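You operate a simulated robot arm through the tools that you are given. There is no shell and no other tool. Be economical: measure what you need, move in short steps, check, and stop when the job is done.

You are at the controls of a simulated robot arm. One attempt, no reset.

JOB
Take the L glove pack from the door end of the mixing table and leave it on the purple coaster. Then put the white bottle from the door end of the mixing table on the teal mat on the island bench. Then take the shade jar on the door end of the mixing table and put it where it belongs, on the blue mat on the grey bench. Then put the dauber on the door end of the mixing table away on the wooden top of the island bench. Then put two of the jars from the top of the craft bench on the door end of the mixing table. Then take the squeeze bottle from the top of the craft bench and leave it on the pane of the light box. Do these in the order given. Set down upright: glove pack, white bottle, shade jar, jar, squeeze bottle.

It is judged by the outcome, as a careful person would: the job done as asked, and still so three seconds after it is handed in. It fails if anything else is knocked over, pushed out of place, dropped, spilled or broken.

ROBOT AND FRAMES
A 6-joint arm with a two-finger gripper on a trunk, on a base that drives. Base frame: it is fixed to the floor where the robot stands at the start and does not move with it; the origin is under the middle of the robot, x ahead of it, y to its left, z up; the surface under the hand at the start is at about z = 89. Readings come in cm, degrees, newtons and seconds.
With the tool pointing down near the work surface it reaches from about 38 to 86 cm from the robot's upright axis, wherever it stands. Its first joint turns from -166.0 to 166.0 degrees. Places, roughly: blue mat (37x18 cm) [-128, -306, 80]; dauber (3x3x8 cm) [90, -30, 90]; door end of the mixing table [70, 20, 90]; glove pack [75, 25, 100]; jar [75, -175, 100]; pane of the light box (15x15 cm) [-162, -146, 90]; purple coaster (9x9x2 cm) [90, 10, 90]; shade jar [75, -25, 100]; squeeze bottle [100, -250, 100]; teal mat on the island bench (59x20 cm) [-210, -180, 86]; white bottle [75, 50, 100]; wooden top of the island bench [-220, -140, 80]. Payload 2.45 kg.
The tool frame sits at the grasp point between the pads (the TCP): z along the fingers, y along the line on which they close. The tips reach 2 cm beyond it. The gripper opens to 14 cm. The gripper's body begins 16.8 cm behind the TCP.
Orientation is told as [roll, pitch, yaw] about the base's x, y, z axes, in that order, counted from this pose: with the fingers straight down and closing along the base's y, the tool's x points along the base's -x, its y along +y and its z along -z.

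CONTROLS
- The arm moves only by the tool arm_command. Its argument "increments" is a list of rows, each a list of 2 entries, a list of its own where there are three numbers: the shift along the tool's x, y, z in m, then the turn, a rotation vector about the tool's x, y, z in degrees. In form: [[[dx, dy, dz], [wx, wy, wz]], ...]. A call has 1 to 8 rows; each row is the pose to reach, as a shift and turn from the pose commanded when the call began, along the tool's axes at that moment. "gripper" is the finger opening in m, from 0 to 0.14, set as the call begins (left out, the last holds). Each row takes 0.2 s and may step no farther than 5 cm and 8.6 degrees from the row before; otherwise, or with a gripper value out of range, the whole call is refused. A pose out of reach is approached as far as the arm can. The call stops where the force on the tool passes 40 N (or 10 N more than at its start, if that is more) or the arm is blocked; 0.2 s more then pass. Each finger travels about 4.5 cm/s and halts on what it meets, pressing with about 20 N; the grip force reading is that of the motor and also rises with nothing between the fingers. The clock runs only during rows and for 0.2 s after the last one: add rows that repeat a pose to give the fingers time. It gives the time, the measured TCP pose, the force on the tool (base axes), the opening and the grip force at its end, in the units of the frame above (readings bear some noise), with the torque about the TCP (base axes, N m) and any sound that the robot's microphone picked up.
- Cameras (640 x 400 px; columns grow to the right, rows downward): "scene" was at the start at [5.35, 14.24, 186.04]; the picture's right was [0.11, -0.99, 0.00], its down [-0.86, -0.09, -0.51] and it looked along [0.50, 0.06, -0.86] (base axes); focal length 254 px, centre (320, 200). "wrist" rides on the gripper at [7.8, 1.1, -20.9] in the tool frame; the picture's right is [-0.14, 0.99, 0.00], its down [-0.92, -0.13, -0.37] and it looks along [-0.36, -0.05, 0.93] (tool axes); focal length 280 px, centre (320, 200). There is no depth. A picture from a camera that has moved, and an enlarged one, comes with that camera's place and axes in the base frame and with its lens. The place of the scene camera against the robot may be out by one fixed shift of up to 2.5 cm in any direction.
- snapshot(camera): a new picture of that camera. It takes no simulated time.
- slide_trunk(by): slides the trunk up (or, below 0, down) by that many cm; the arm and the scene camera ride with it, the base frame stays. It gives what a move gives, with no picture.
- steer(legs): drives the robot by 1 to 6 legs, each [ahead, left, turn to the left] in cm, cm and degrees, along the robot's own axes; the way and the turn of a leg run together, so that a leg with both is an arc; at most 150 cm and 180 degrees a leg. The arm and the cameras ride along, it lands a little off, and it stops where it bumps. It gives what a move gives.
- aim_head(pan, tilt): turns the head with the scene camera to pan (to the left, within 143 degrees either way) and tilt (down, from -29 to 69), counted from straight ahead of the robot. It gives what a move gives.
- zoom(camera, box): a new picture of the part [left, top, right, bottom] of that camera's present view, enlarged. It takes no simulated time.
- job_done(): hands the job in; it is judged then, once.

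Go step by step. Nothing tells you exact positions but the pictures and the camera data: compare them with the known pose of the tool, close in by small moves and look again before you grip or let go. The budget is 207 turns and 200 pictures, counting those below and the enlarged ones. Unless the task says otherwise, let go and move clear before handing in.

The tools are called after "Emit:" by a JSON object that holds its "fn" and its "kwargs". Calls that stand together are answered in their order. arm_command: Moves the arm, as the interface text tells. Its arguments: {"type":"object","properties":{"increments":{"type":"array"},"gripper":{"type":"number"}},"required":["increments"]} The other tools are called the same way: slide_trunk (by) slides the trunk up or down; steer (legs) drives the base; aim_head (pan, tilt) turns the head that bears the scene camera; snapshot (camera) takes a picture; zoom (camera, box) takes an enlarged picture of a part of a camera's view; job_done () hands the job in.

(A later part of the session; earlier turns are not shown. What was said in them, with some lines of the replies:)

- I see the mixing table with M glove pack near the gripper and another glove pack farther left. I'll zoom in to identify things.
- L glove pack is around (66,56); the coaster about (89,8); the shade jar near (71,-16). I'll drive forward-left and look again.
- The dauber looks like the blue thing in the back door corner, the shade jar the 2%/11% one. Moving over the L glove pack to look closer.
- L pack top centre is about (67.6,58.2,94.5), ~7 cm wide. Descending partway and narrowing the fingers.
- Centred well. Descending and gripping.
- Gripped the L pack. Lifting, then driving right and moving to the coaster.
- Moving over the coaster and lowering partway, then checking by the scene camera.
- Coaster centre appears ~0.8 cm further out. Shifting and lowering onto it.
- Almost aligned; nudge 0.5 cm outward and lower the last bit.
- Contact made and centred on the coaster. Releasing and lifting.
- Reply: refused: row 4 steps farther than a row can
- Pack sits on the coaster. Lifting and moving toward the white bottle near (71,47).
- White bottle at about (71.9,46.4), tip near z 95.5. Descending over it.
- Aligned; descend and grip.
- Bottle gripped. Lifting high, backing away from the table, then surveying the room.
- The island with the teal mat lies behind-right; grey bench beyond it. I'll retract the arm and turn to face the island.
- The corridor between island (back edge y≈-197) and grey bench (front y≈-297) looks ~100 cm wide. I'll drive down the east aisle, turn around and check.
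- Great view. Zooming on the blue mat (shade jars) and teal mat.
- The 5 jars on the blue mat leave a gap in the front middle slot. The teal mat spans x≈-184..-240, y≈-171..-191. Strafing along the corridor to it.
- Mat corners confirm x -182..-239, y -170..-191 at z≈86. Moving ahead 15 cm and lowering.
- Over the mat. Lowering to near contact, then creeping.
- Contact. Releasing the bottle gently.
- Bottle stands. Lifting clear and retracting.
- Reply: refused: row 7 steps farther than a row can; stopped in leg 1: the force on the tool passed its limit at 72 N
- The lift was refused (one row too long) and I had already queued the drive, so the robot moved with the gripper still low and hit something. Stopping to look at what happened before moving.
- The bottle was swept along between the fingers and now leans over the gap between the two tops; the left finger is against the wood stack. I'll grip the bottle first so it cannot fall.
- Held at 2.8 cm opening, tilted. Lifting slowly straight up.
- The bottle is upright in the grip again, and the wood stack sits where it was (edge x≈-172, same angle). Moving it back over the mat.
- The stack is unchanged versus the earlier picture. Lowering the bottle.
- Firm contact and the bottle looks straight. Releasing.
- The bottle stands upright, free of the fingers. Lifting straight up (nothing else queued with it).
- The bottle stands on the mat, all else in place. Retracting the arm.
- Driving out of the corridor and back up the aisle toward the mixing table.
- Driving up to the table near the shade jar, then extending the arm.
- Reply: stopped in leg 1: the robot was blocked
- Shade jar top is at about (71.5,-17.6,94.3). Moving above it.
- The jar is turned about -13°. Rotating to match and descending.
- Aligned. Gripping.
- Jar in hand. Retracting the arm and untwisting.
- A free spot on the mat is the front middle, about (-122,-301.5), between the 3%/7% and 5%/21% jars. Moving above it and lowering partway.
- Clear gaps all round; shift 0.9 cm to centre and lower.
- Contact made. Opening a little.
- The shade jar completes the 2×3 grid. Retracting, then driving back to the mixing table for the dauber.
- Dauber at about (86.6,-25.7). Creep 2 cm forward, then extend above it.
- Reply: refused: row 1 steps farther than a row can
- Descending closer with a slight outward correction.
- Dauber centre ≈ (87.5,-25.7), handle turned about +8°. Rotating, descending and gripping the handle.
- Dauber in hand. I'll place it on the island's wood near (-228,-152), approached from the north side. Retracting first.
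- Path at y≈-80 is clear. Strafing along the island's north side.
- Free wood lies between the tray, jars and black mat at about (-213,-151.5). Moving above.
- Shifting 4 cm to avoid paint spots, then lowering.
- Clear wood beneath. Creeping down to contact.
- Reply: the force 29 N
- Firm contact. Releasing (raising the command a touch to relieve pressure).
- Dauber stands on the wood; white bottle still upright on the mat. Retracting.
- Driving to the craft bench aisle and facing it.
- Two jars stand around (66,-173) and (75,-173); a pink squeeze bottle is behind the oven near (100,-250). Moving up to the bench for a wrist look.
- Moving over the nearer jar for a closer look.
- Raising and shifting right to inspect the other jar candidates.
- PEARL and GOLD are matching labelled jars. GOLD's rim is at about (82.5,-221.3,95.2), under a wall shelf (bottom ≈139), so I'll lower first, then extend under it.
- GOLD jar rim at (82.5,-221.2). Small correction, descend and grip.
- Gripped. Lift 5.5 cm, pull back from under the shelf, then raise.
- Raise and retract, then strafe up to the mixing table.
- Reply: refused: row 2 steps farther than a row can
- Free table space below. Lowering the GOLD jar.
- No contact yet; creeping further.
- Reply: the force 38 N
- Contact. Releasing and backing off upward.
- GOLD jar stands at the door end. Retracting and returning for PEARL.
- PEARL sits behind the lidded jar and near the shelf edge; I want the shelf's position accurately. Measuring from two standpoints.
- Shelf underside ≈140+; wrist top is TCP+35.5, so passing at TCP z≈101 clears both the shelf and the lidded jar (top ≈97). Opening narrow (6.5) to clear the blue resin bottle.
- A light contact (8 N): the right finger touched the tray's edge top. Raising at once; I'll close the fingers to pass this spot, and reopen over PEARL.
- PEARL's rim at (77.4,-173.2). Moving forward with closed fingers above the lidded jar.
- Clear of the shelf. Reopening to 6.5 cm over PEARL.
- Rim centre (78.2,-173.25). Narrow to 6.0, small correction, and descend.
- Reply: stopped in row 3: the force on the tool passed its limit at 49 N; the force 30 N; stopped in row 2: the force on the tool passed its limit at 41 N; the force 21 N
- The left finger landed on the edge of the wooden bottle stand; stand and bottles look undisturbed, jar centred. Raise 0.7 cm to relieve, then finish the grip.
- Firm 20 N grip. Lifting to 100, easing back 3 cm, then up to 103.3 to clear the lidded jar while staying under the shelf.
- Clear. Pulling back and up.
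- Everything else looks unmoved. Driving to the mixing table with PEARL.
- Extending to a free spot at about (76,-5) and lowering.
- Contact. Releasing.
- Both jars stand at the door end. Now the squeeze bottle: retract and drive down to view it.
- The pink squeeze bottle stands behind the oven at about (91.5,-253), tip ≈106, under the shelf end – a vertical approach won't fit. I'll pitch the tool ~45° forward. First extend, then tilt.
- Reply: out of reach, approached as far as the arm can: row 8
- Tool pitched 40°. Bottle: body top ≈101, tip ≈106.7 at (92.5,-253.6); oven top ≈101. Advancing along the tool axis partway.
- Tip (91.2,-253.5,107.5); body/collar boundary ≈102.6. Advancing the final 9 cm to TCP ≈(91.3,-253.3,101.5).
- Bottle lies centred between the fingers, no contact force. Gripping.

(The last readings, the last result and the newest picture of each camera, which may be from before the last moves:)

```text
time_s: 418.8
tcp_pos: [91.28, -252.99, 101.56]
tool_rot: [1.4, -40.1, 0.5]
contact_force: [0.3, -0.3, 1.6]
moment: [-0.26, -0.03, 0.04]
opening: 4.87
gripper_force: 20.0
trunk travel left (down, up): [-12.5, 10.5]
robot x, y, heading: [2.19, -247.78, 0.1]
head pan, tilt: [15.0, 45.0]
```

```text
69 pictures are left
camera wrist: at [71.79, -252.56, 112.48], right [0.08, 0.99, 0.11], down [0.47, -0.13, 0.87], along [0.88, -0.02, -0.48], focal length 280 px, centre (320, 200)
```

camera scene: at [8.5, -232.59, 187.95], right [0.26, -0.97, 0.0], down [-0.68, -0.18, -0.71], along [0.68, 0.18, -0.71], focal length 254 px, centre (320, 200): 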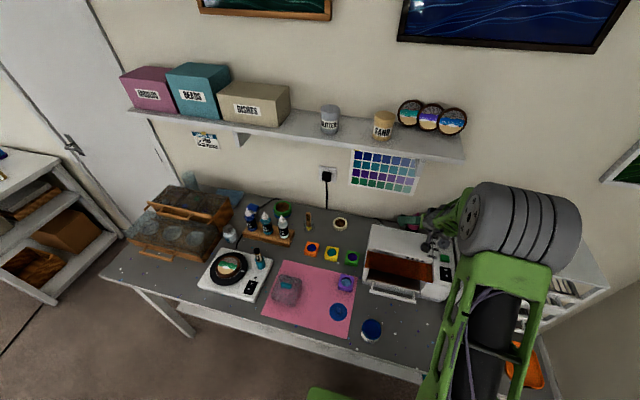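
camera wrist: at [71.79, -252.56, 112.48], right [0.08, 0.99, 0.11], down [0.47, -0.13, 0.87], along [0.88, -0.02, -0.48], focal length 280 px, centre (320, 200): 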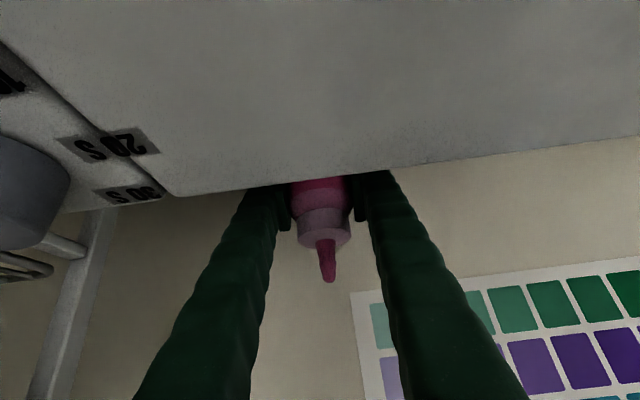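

Firm grip. Lifting vertically in steps.

Emit:
{"fn": "arm_command", "kwargs": {"increments": [[[-0.0097, 0, -0.0115], [0, 0, 0]], [[-0.0258, 0, -0.0306], [0, 0, 0]], [[-0.0451, 0, -0.0536], [0, 0, 0]], [[-0.0451, 0, -0.0536], [0, 0, 0]]]}}

Emit:
{"fn": "snapshot", "kwargs": {"camera": "wrist"}}

Emit:
{"fn": "snapshot", "kwargs": {"camera": "scene"}}

```text
time_s: 419.8
tcp_pos: [91.35, -253.14, 108.3]
tool_rot: [1.5, -39.9, 0.5]
contact_force: [-0.4, -1.5, -1.4]
moment: [0.0, 0.01, 0.0]
opening: 4.87
gripper_force: 20.3
trunk travel left (down, up): [-12.5, 10.5]
robot x, y, heading: [1.97, -248.39, 0.3]
head pan, tilt: [15.0, 45.0]
```

```text
68 pictures are left
camera wrist: at [71.89, -252.71, 119.26], right [0.08, 0.99, 0.11], down [0.47, -0.13, 0.87], along [0.88, -0.02, -0.48], focal length 280 px, centre (320, 200)
```

wrist: 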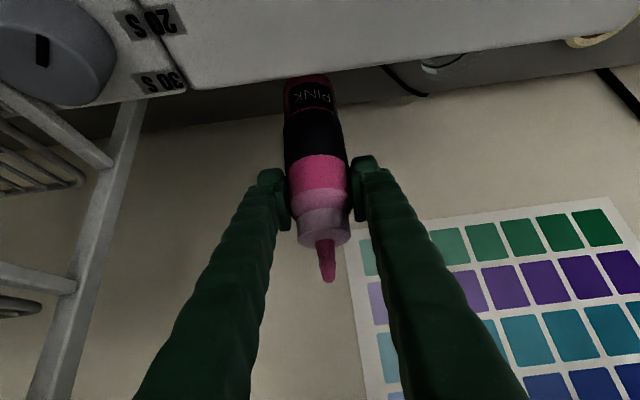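

```text
67 pictures are left
camera scene: at [8.58, -232.59, 187.94], right [0.26, -0.97, 0.0], down [-0.68, -0.18, -0.71], along [0.68, 0.18, -0.71], focal length 254 px, centre (320, 200)
```

scene: 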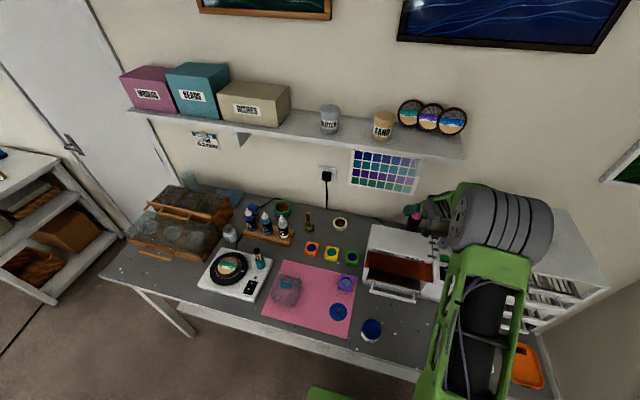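

Rising clear. Continuing 8 more cm up.

Emit:
{"fn": "arm_command", "kwargs": {"increments": [[[-0.0193, 0, -0.023], [0, 0, 0]], [[-0.0386, 0, -0.046], [0, 0, 0]], [[-0.0548, 0, -0.065], [0, 0, 0]], [[-0.0548, 0, -0.065], [0, 0, 0]]]}}

Emit:
{"fn": "snapshot", "kwargs": {"camera": "wrist"}}

Emit:
{"fn": "snapshot", "kwargs": {"camera": "scene"}}

```text
time_s: 420.8
tcp_pos: [91.33, -253.1, 116.81]
tool_rot: [1.5, -39.9, 0.4]
contact_force: [-0.4, 0.9, -2.3]
moment: [-0.02, -0.01, -0.01]
opening: 4.85
gripper_force: 19.9
trunk travel left (down, up): [-12.5, 10.5]
robot x, y, heading: [1.83, -248.11, -0.0]
head pan, tilt: [15.0, 45.0]
```

```text
66 pictures are left
camera wrist: at [71.79, -252.82, 127.74], right [0.08, 0.99, 0.11], down [0.47, -0.13, 0.87], along [0.88, -0.02, -0.48], focal length 280 px, centre (320, 200)
```

wrist: 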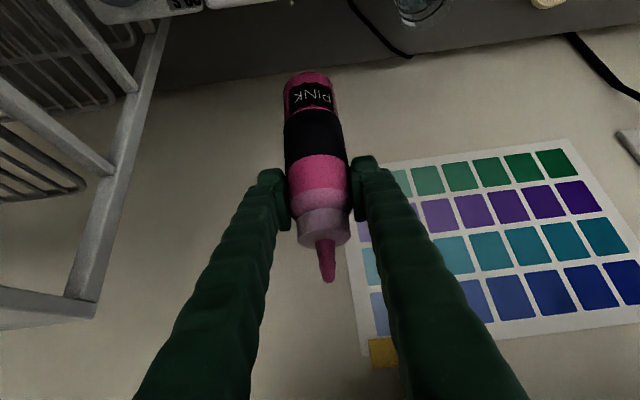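

```text
65 pictures are left
camera scene: at [8.58, -232.6, 187.94], right [0.26, -0.97, 0.0], down [-0.68, -0.18, -0.71], along [0.68, 0.18, -0.71], focal length 254 px, centre (320, 200)
```

scene: 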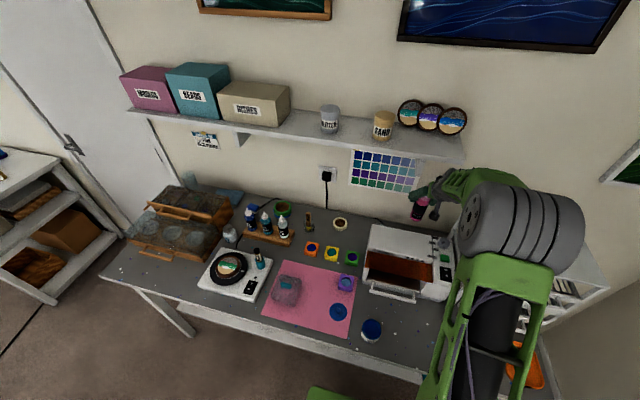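

Bottle is out above the oven. Raise 2 cm more, then back the base straight away.

Emit:
{"fn": "arm_command", "kwargs": {"increments": [[[-0.007, 0, -0.008], [0, 0, 0]], [[-0.0129, 0, -0.0153], [0, 0, 0]], [[-0.0129, 0, -0.0153], [0, 0, 0]]]}}

Emit:
{"fn": "steer", "kwargs": {"legs": [[-26, 0, 0]]}}

Emit:
{"fn": "snapshot", "kwargs": {"camera": "scene"}}

Emit:
{"fn": "snapshot", "kwargs": {"camera": "wrist"}}

```text
time_s: 421.6
tcp_pos: [91.21, -253.21, 118.75]
tool_rot: [1.5, -40.1, 0.4]
contact_force: [-0.7, -0.5, -2.7]
moment: [0.04, 0.0, 0.03]
opening: 4.9
gripper_force: 20.5
trunk travel left (down, up): [-12.5, 10.5]
robot x, y, heading: [1.68, -247.89, -0.1]
head pan, tilt: [15.0, 45.0]
```

```text
time_s: 423.5
tcp_pos: [65.12, -252.89, 118.91]
tool_rot: [1.5, -40.2, 0.7]
contact_force: [-0.9, -0.1, -1.1]
moment: [0.0, -0.02, -0.02]
opening: 4.85
gripper_force: 20.7
trunk travel left (down, up): [-12.5, 10.5]
robot x, y, heading: [-24.43, -248.9, 0.3]
head pan, tilt: [15.0, 45.0]
```

```text
64 pictures are left
camera scene: at [-17.71, -232.63, 187.95], right [0.26, -0.96, 0.0], down [-0.68, -0.19, -0.71], along [0.68, 0.19, -0.71], focal length 254 px, centre (320, 200)
```

scene: 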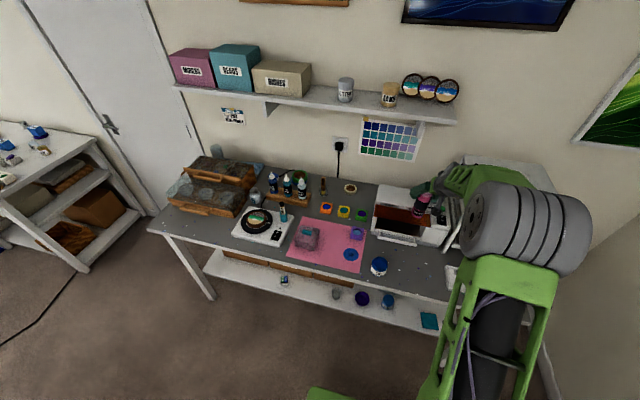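

```text
63 pictures are left
camera wrist: at [45.68, -252.67, 129.76], right [0.08, 0.99, 0.11], down [0.47, -0.13, 0.87], along [0.88, -0.01, -0.48], focal length 280 px, centre (320, 200)
```

wrist: 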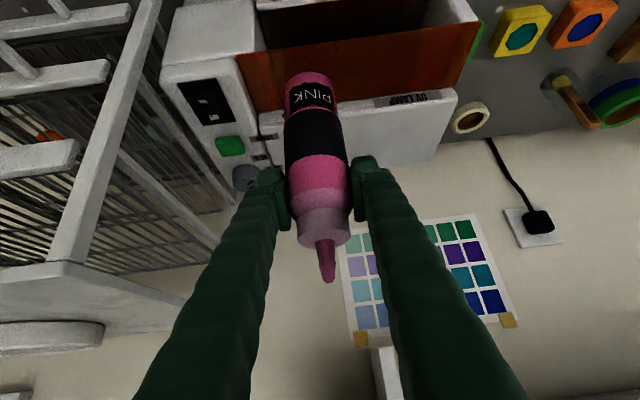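

Rack and oven undisturbed. Retracting the arm a bit.

Emit:
{"fn": "arm_command", "kwargs": {"increments": [[[0.025, 0, -0.028], [0, 0, 0]], [[0.051, 0, -0.056], [0, 0, 0]], [[0.076, 0, -0.084], [0, 0, 0]], [[0.102, 0, -0.112], [0, 0, 0]]]}}

```text
time_s: 424.5
tcp_pos: [49.98, -253.53, 120.95]
tool_rot: [1.4, -40.1, 0.8]
contact_force: [-0.1, -0.4, -2.3]
moment: [0.0, -0.02, 0.02]
opening: 4.89
gripper_force: 19.9
trunk travel left (down, up): [-12.5, 10.5]
robot x, y, heading: [-24.25, -248.69, 0.1]
head pan, tilt: [15.0, 45.0]
```

Emit:
{"fn": "steer", "kwargs": {"legs": [[5, 0, 0], [0, 88, 0], [0, 88, 0], [0, 0, -90]]}}

```text
time_s: 444.6
tcp_pos: [-26.57, -146.5, 120.77]
tool_rot: [1.5, -40.1, -90.6]
contact_force: [-0.5, 0.2, -2.2]
moment: [-0.04, 0.01, -0.03]
opening: 4.86
gripper_force: 19.9
trunk travel left (down, up): [-12.5, 10.5]
robot x, y, heading: [-20.1, -72.26, -91.0]
head pan, tilt: [15.0, 45.0]
```

Emit:
{"fn": "steer", "kwargs": {"legs": [[0, -70, 1], [0, -66, 0]]}}

Emit:
{"fn": "aim_head", "kwargs": {"pan": 15, "tilt": 55}}

Emit:
{"fn": "snapshot", "kwargs": {"camera": "scene"}}

Emit:
{"fn": "snapshot", "kwargs": {"camera": "wrist"}}

```text
time_s: 457.1
tcp_pos: [-160.18, -147.41, 120.81]
tool_rot: [1.5, -40.1, -88.6]
contact_force: [0.3, -0.7, -2.1]
moment: [0.01, 0.02, 0.0]
opening: 4.86
gripper_force: 19.9
trunk travel left (down, up): [-12.5, 10.5]
robot x, y, heading: [-155.47, -73.29, -89.2]
head pan, tilt: [15.0, 45.0]
```

```text
time_s: 457.8
tcp_pos: [-160.2, -147.37, 120.91]
tool_rot: [1.5, -40.1, -88.7]
contact_force: [-0.5, -0.2, -1.7]
moment: [-0.02, 0.01, -0.01]
opening: 4.86
gripper_force: 20.2
trunk travel left (down, up): [-12.5, 10.5]
robot x, y, heading: [-155.93, -73.11, -89.0]
head pan, tilt: [15.0, 55.0]
```

```text
62 pictures are left
camera scene: at [-142.02, -81.37, 186.6], right [-0.96, -0.27, 0.0], down [-0.22, 0.79, -0.57], along [0.16, -0.55, -0.82], focal length 254 px, centre (320, 200)
```

scene: 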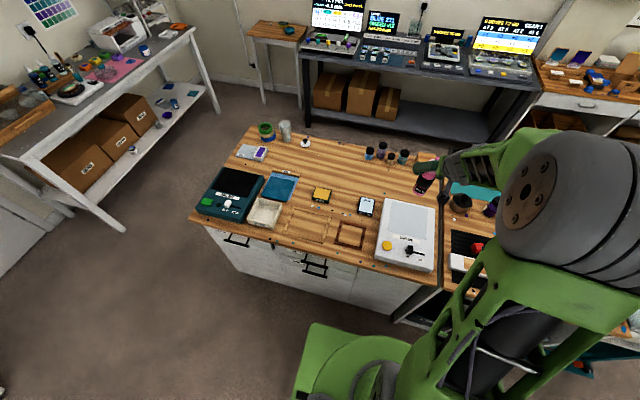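

```text
61 pictures are left
camera wrist: at [-160.1, -127.99, 131.79], right [0.99, -0.07, 0.11], down [-0.13, -0.47, 0.87], along [-0.01, -0.88, -0.48], focal length 280 px, centre (320, 200)
```

wrist: 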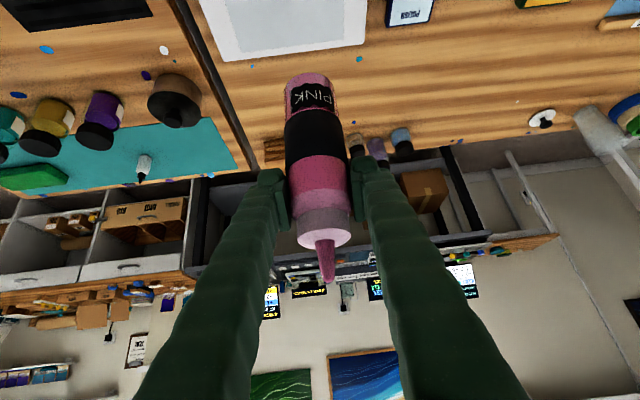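

Emit:
{"fn": "zoom", "kwargs": {"camera": "scene", "box": [350, 180, 460, 280]}}

Emit:
{"fn": "zoom", "kwargs": {"camera": "wrist", "box": [190, 0, 390, 120]}}

```text
4.00 times, centred on (405, 230) of scene
camera zoom: at [-142.02, -81.37, 186.6], right [-0.96, -0.27, 0.0], down [-0.22, 0.79, -0.57], along [0.16, -0.55, -0.82], focal length 1018 px, centre (-20, 80)
```

zoom: 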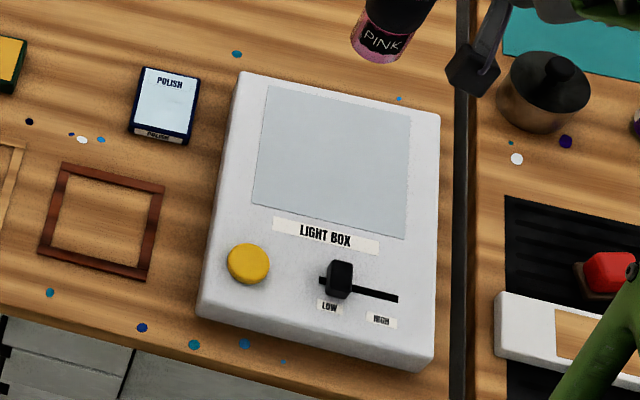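

```text
3.20 times, centred on (290, 60) of wrist
camera zoom: at [-160.1, -127.99, 131.79], right [0.99, -0.07, 0.11], down [-0.13, -0.47, 0.87], along [-0.01, -0.88, -0.48], focal length 897 px, centre (416, 648)
```

zoom: 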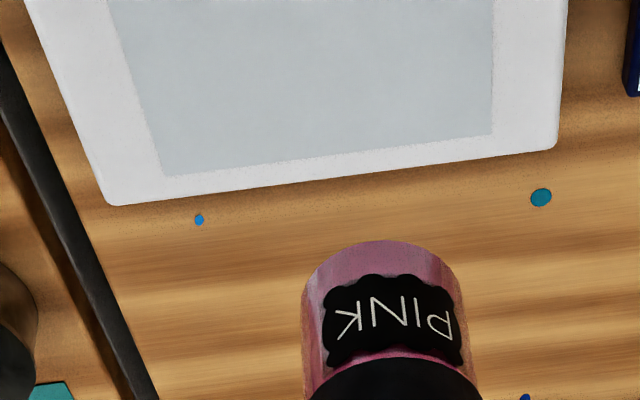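

Pane spans x -169.4..-153.7, y ≈ -139.5..-154.5, centre (-161.6,-147). Lowering the bottle over its centre.

Emit:
{"fn": "arm_command", "kwargs": {"increments": [[[0.0, -0.014, 0.002], [0, 0, 0]], [[0.025, -0.014, 0.033], [0, 0, 0]], [[0.05, -0.014, 0.065], [0, 0, 0]], [[0.075, -0.014, 0.1], [0, 0, 0]], [[0.095, -0.014, 0.125], [0, 0, 0]], [[0.095, -0.014, 0.125], [0, 0, 0]]]}}

Emit:
{"fn": "snapshot", "kwargs": {"camera": "wrist"}}

Emit:
{"fn": "zoom", "kwargs": {"camera": "scene", "box": [350, 140, 470, 270]}}

```text
time_s: 459.2
tcp_pos: [-161.23, -148.19, 105.12]
tool_rot: [1.5, -40.2, -88.8]
contact_force: [-0.6, -0.8, -2.0]
moment: [-0.01, 0.0, 0.0]
opening: 4.86
gripper_force: 19.6
trunk travel left (down, up): [-12.5, 10.5]
robot x, y, heading: [-155.86, -73.49, -89.0]
head pan, tilt: [15.0, 55.0]
```

```text
58 pictures are left
camera wrist: at [-161.21, -128.77, 116.06], right [0.99, -0.07, 0.11], down [-0.13, -0.47, 0.87], along [-0.01, -0.88, -0.48], focal length 280 px, centre (320, 200)
```

wrist: 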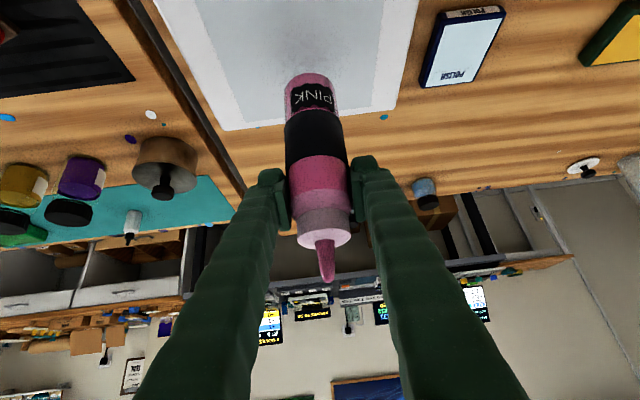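

```text
3.08 times, centred on (410, 205) of scene
camera zoom: at [-142.02, -81.34, 186.61], right [-0.96, -0.27, 0.0], down [-0.22, 0.79, -0.57], along [0.16, -0.55, -0.82], focal length 783 px, centre (43, 185)
```

zoom: 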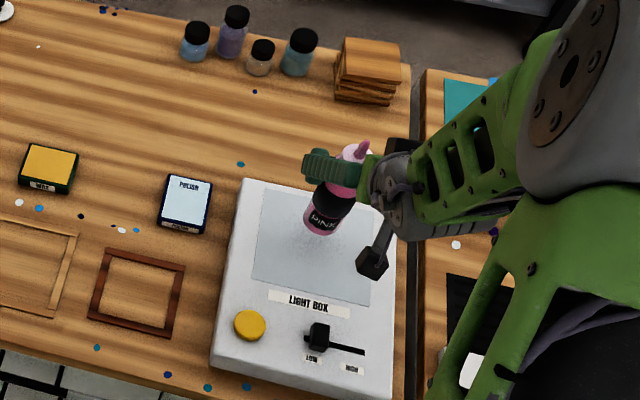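

Over the pane. Creeping down to contact.

Emit:
{"fn": "arm_command", "kwargs": {"increments": [[[0.0096, 0, 0.0115], [0, 0, 0]], [[0.0161, 0, 0.0192], [0, 0, 0]], [[0.0186, 0, 0.0222], [0, 0, 0]], [[0.0212, 0, 0.0253], [0, 0, 0]], [[0.0238, 0, 0.0283], [0, 0, 0]], [[0.0263, 0, 0.0314], [0, 0, 0]]]}}

```text
time_s: 460.6
tcp_pos: [-161.09, -148.22, 101.15]
tool_rot: [1.5, -40.2, -88.8]
contact_force: [0.0, 1.5, 5.2]
moment: [0.17, 0.19, -0.05]
opening: 4.85
gripper_force: 20.4
trunk travel left (down, up): [-12.5, 10.5]
robot x, y, heading: [-155.74, -73.32, -89.4]
head pan, tilt: [15.0, 55.0]
```

Emit:
{"fn": "arm_command", "kwargs": {"increments": [[[0.0016, 0, 0.0019], [0, 0, 0]], [[0.0016, 0, 0.0019], [0, 0, 0]]]}}

Emit:
{"fn": "snapshot", "kwargs": {"camera": "wrist"}}

Emit:
{"fn": "zoom", "kwargs": {"camera": "scene", "box": [380, 170, 450, 250]}}

```text
time_s: 461.2
tcp_pos: [-160.98, -148.31, 101.16]
tool_rot: [1.5, -40.4, -88.6]
contact_force: [0.3, -0.1, 19.0]
moment: [0.08, 0.43, 0.04]
opening: 4.89
gripper_force: 20.1
trunk travel left (down, up): [-12.5, 10.5]
robot x, y, heading: [-156.03, -73.15, -89.1]
head pan, tilt: [15.0, 55.0]
```

```text
56 pictures are left
camera wrist: at [-160.96, -128.83, 111.87], right [0.99, -0.06, 0.11], down [-0.13, -0.47, 0.88], along [-0.01, -0.88, -0.47], focal length 280 px, centre (320, 200)
```

wrist: 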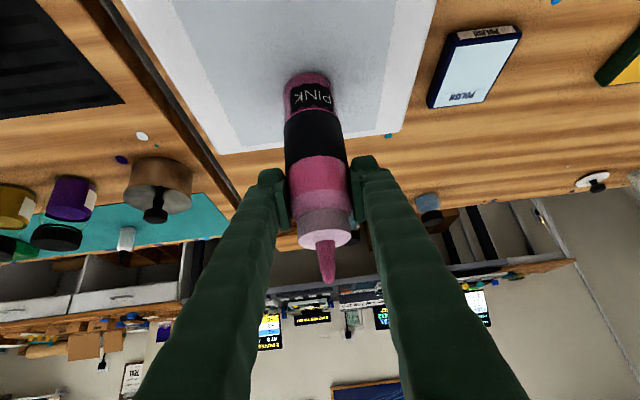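

```text
5.00 times, centred on (415, 210) of scene
camera zoom: at [-141.99, -81.15, 186.62], right [-0.96, -0.27, 0.0], down [-0.22, 0.79, -0.57], along [0.16, -0.55, -0.82], focal length 1272 px, centre (-155, 150)
```

zoom: 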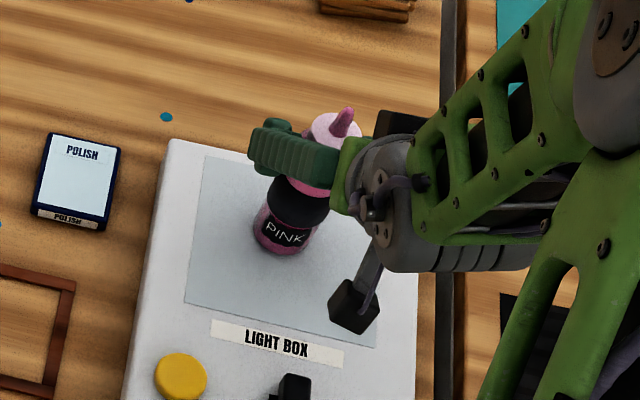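

Seated on the pane. Opening the fingers.

Emit:
{"fn": "arm_command", "kwargs": {"increments": [[[-0.0016, 0, -0.0019], [0, 0, 0]], [[-0.0016, 0, -0.0019], [0, 0, 0]], [[-0.0016, 0, -0.0019], [0, 0, 0]], [[-0.0016, 0, -0.0019], [0, 0, 0]]], "gripper": 0.085}}

Emit:
{"fn": "snapshot", "kwargs": {"camera": "wrist"}}

```text
time_s: 462.2
tcp_pos: [-161.06, -148.22, 101.13]
tool_rot: [1.5, -40.0, -88.8]
contact_force: [-0.3, -0.4, 0.4]
moment: [-0.02, -0.01, 0.02]
opening: 8.53
gripper_force: 0.0
trunk travel left (down, up): [-12.5, 10.5]
robot x, y, heading: [-155.55, -73.27, -89.4]
head pan, tilt: [15.0, 55.0]
```

```text
54 pictures are left
camera wrist: at [-161.0, -128.82, 111.97], right [0.99, -0.07, 0.11], down [-0.13, -0.47, 0.87], along [-0.01, -0.88, -0.48], focal length 280 px, centre (320, 200)
```

wrist: 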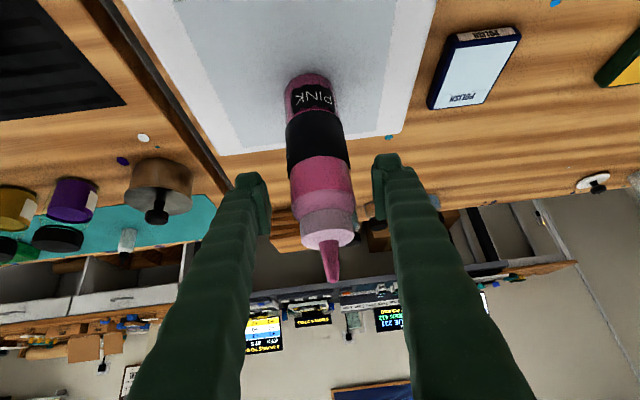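

Standing free. Withdrawing along the tool axis, then up.

Emit:
{"fn": "arm_command", "kwargs": {"increments": [[[0, 0, -0.03], [0, 0, 0]], [[0, 0, -0.06], [0, 0, 0]], [[-0.01, 0, -0.095], [0, 0, 0]], [[-0.03, 0, -0.13], [0, 0, 0]], [[-0.055, 0, -0.16], [0, 0, 0]], [[-0.08, 0, -0.19], [0, 0, 0]]]}}

Emit:
{"fn": "snapshot", "kwargs": {"camera": "wrist"}}

Emit:
{"fn": "zoom", "kwargs": {"camera": "scene", "box": [350, 140, 470, 270]}}

```text
time_s: 463.6
tcp_pos: [-161.81, -142.19, 120.83]
tool_rot: [1.6, -40.2, -88.9]
contact_force: [-0.5, 0.2, 0.0]
moment: [-0.04, -0.01, 0.0]
opening: 8.5
gripper_force: 0.1
trunk travel left (down, up): [-12.5, 10.5]
robot x, y, heading: [-155.98, -72.85, -89.5]
head pan, tilt: [15.0, 55.0]
```

```text
53 pictures are left
camera wrist: at [-161.7, -122.75, 131.68], right [0.99, -0.07, 0.11], down [-0.13, -0.47, 0.87], along [-0.01, -0.88, -0.48], focal length 280 px, centre (320, 200)
```

wrist: 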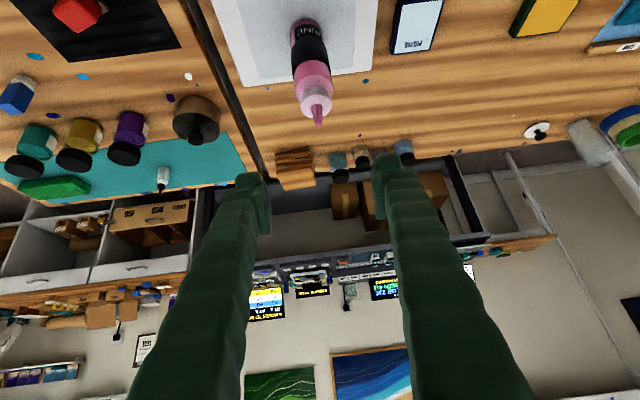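

```text
3.08 times, centred on (410, 205) of scene
camera zoom: at [-142.0, -81.25, 186.61], right [-0.96, -0.27, 0.0], down [-0.22, 0.79, -0.57], along [0.16, -0.55, -0.82], focal length 783 px, centre (43, 185)
```

zoom: 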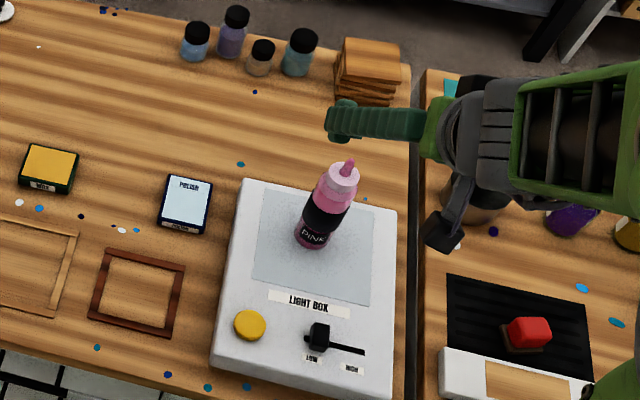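

All six placements look right: squeeze bottle upright on the pane, white bottle and dauber in place, and the arm is clear. Handing in.

Emit:
{"fn": "job_done", "kwargs": {}}

```text
The job is handed in.
```

I did all six steps in the order given and handed the job in. At last view, every item was standing where you asked.

- **White bottle:** It didn't go down cleanly the first time. An arm lift was refused, and a drive I had already queued dragged the bottle about 26 cm across the island top to the gap between the two tops. I gripped it before it fell and set it back upright on the teal mat. A finger also hit the wood stack next to it hard (72 N), but in the pictures the stack hadn't moved.
- **Craft bench:** While I was fetching the PEARL jar, a finger pressed lightly on the edge of a tray. It then came down on the wooden bottle stand hard enough to stop the arm (49 N). Neither had visibly moved in later pictures.
- **Mixing table:** The robot also bumped the table once while driving up. Nothing on it moved.
- **Jars:** I took the GOLD and PEARL jars and left the lidded one on the bench.
- **Shade jar:** I put it in the empty front-middle spot among the others. Its label is turned about 90° from theirs.
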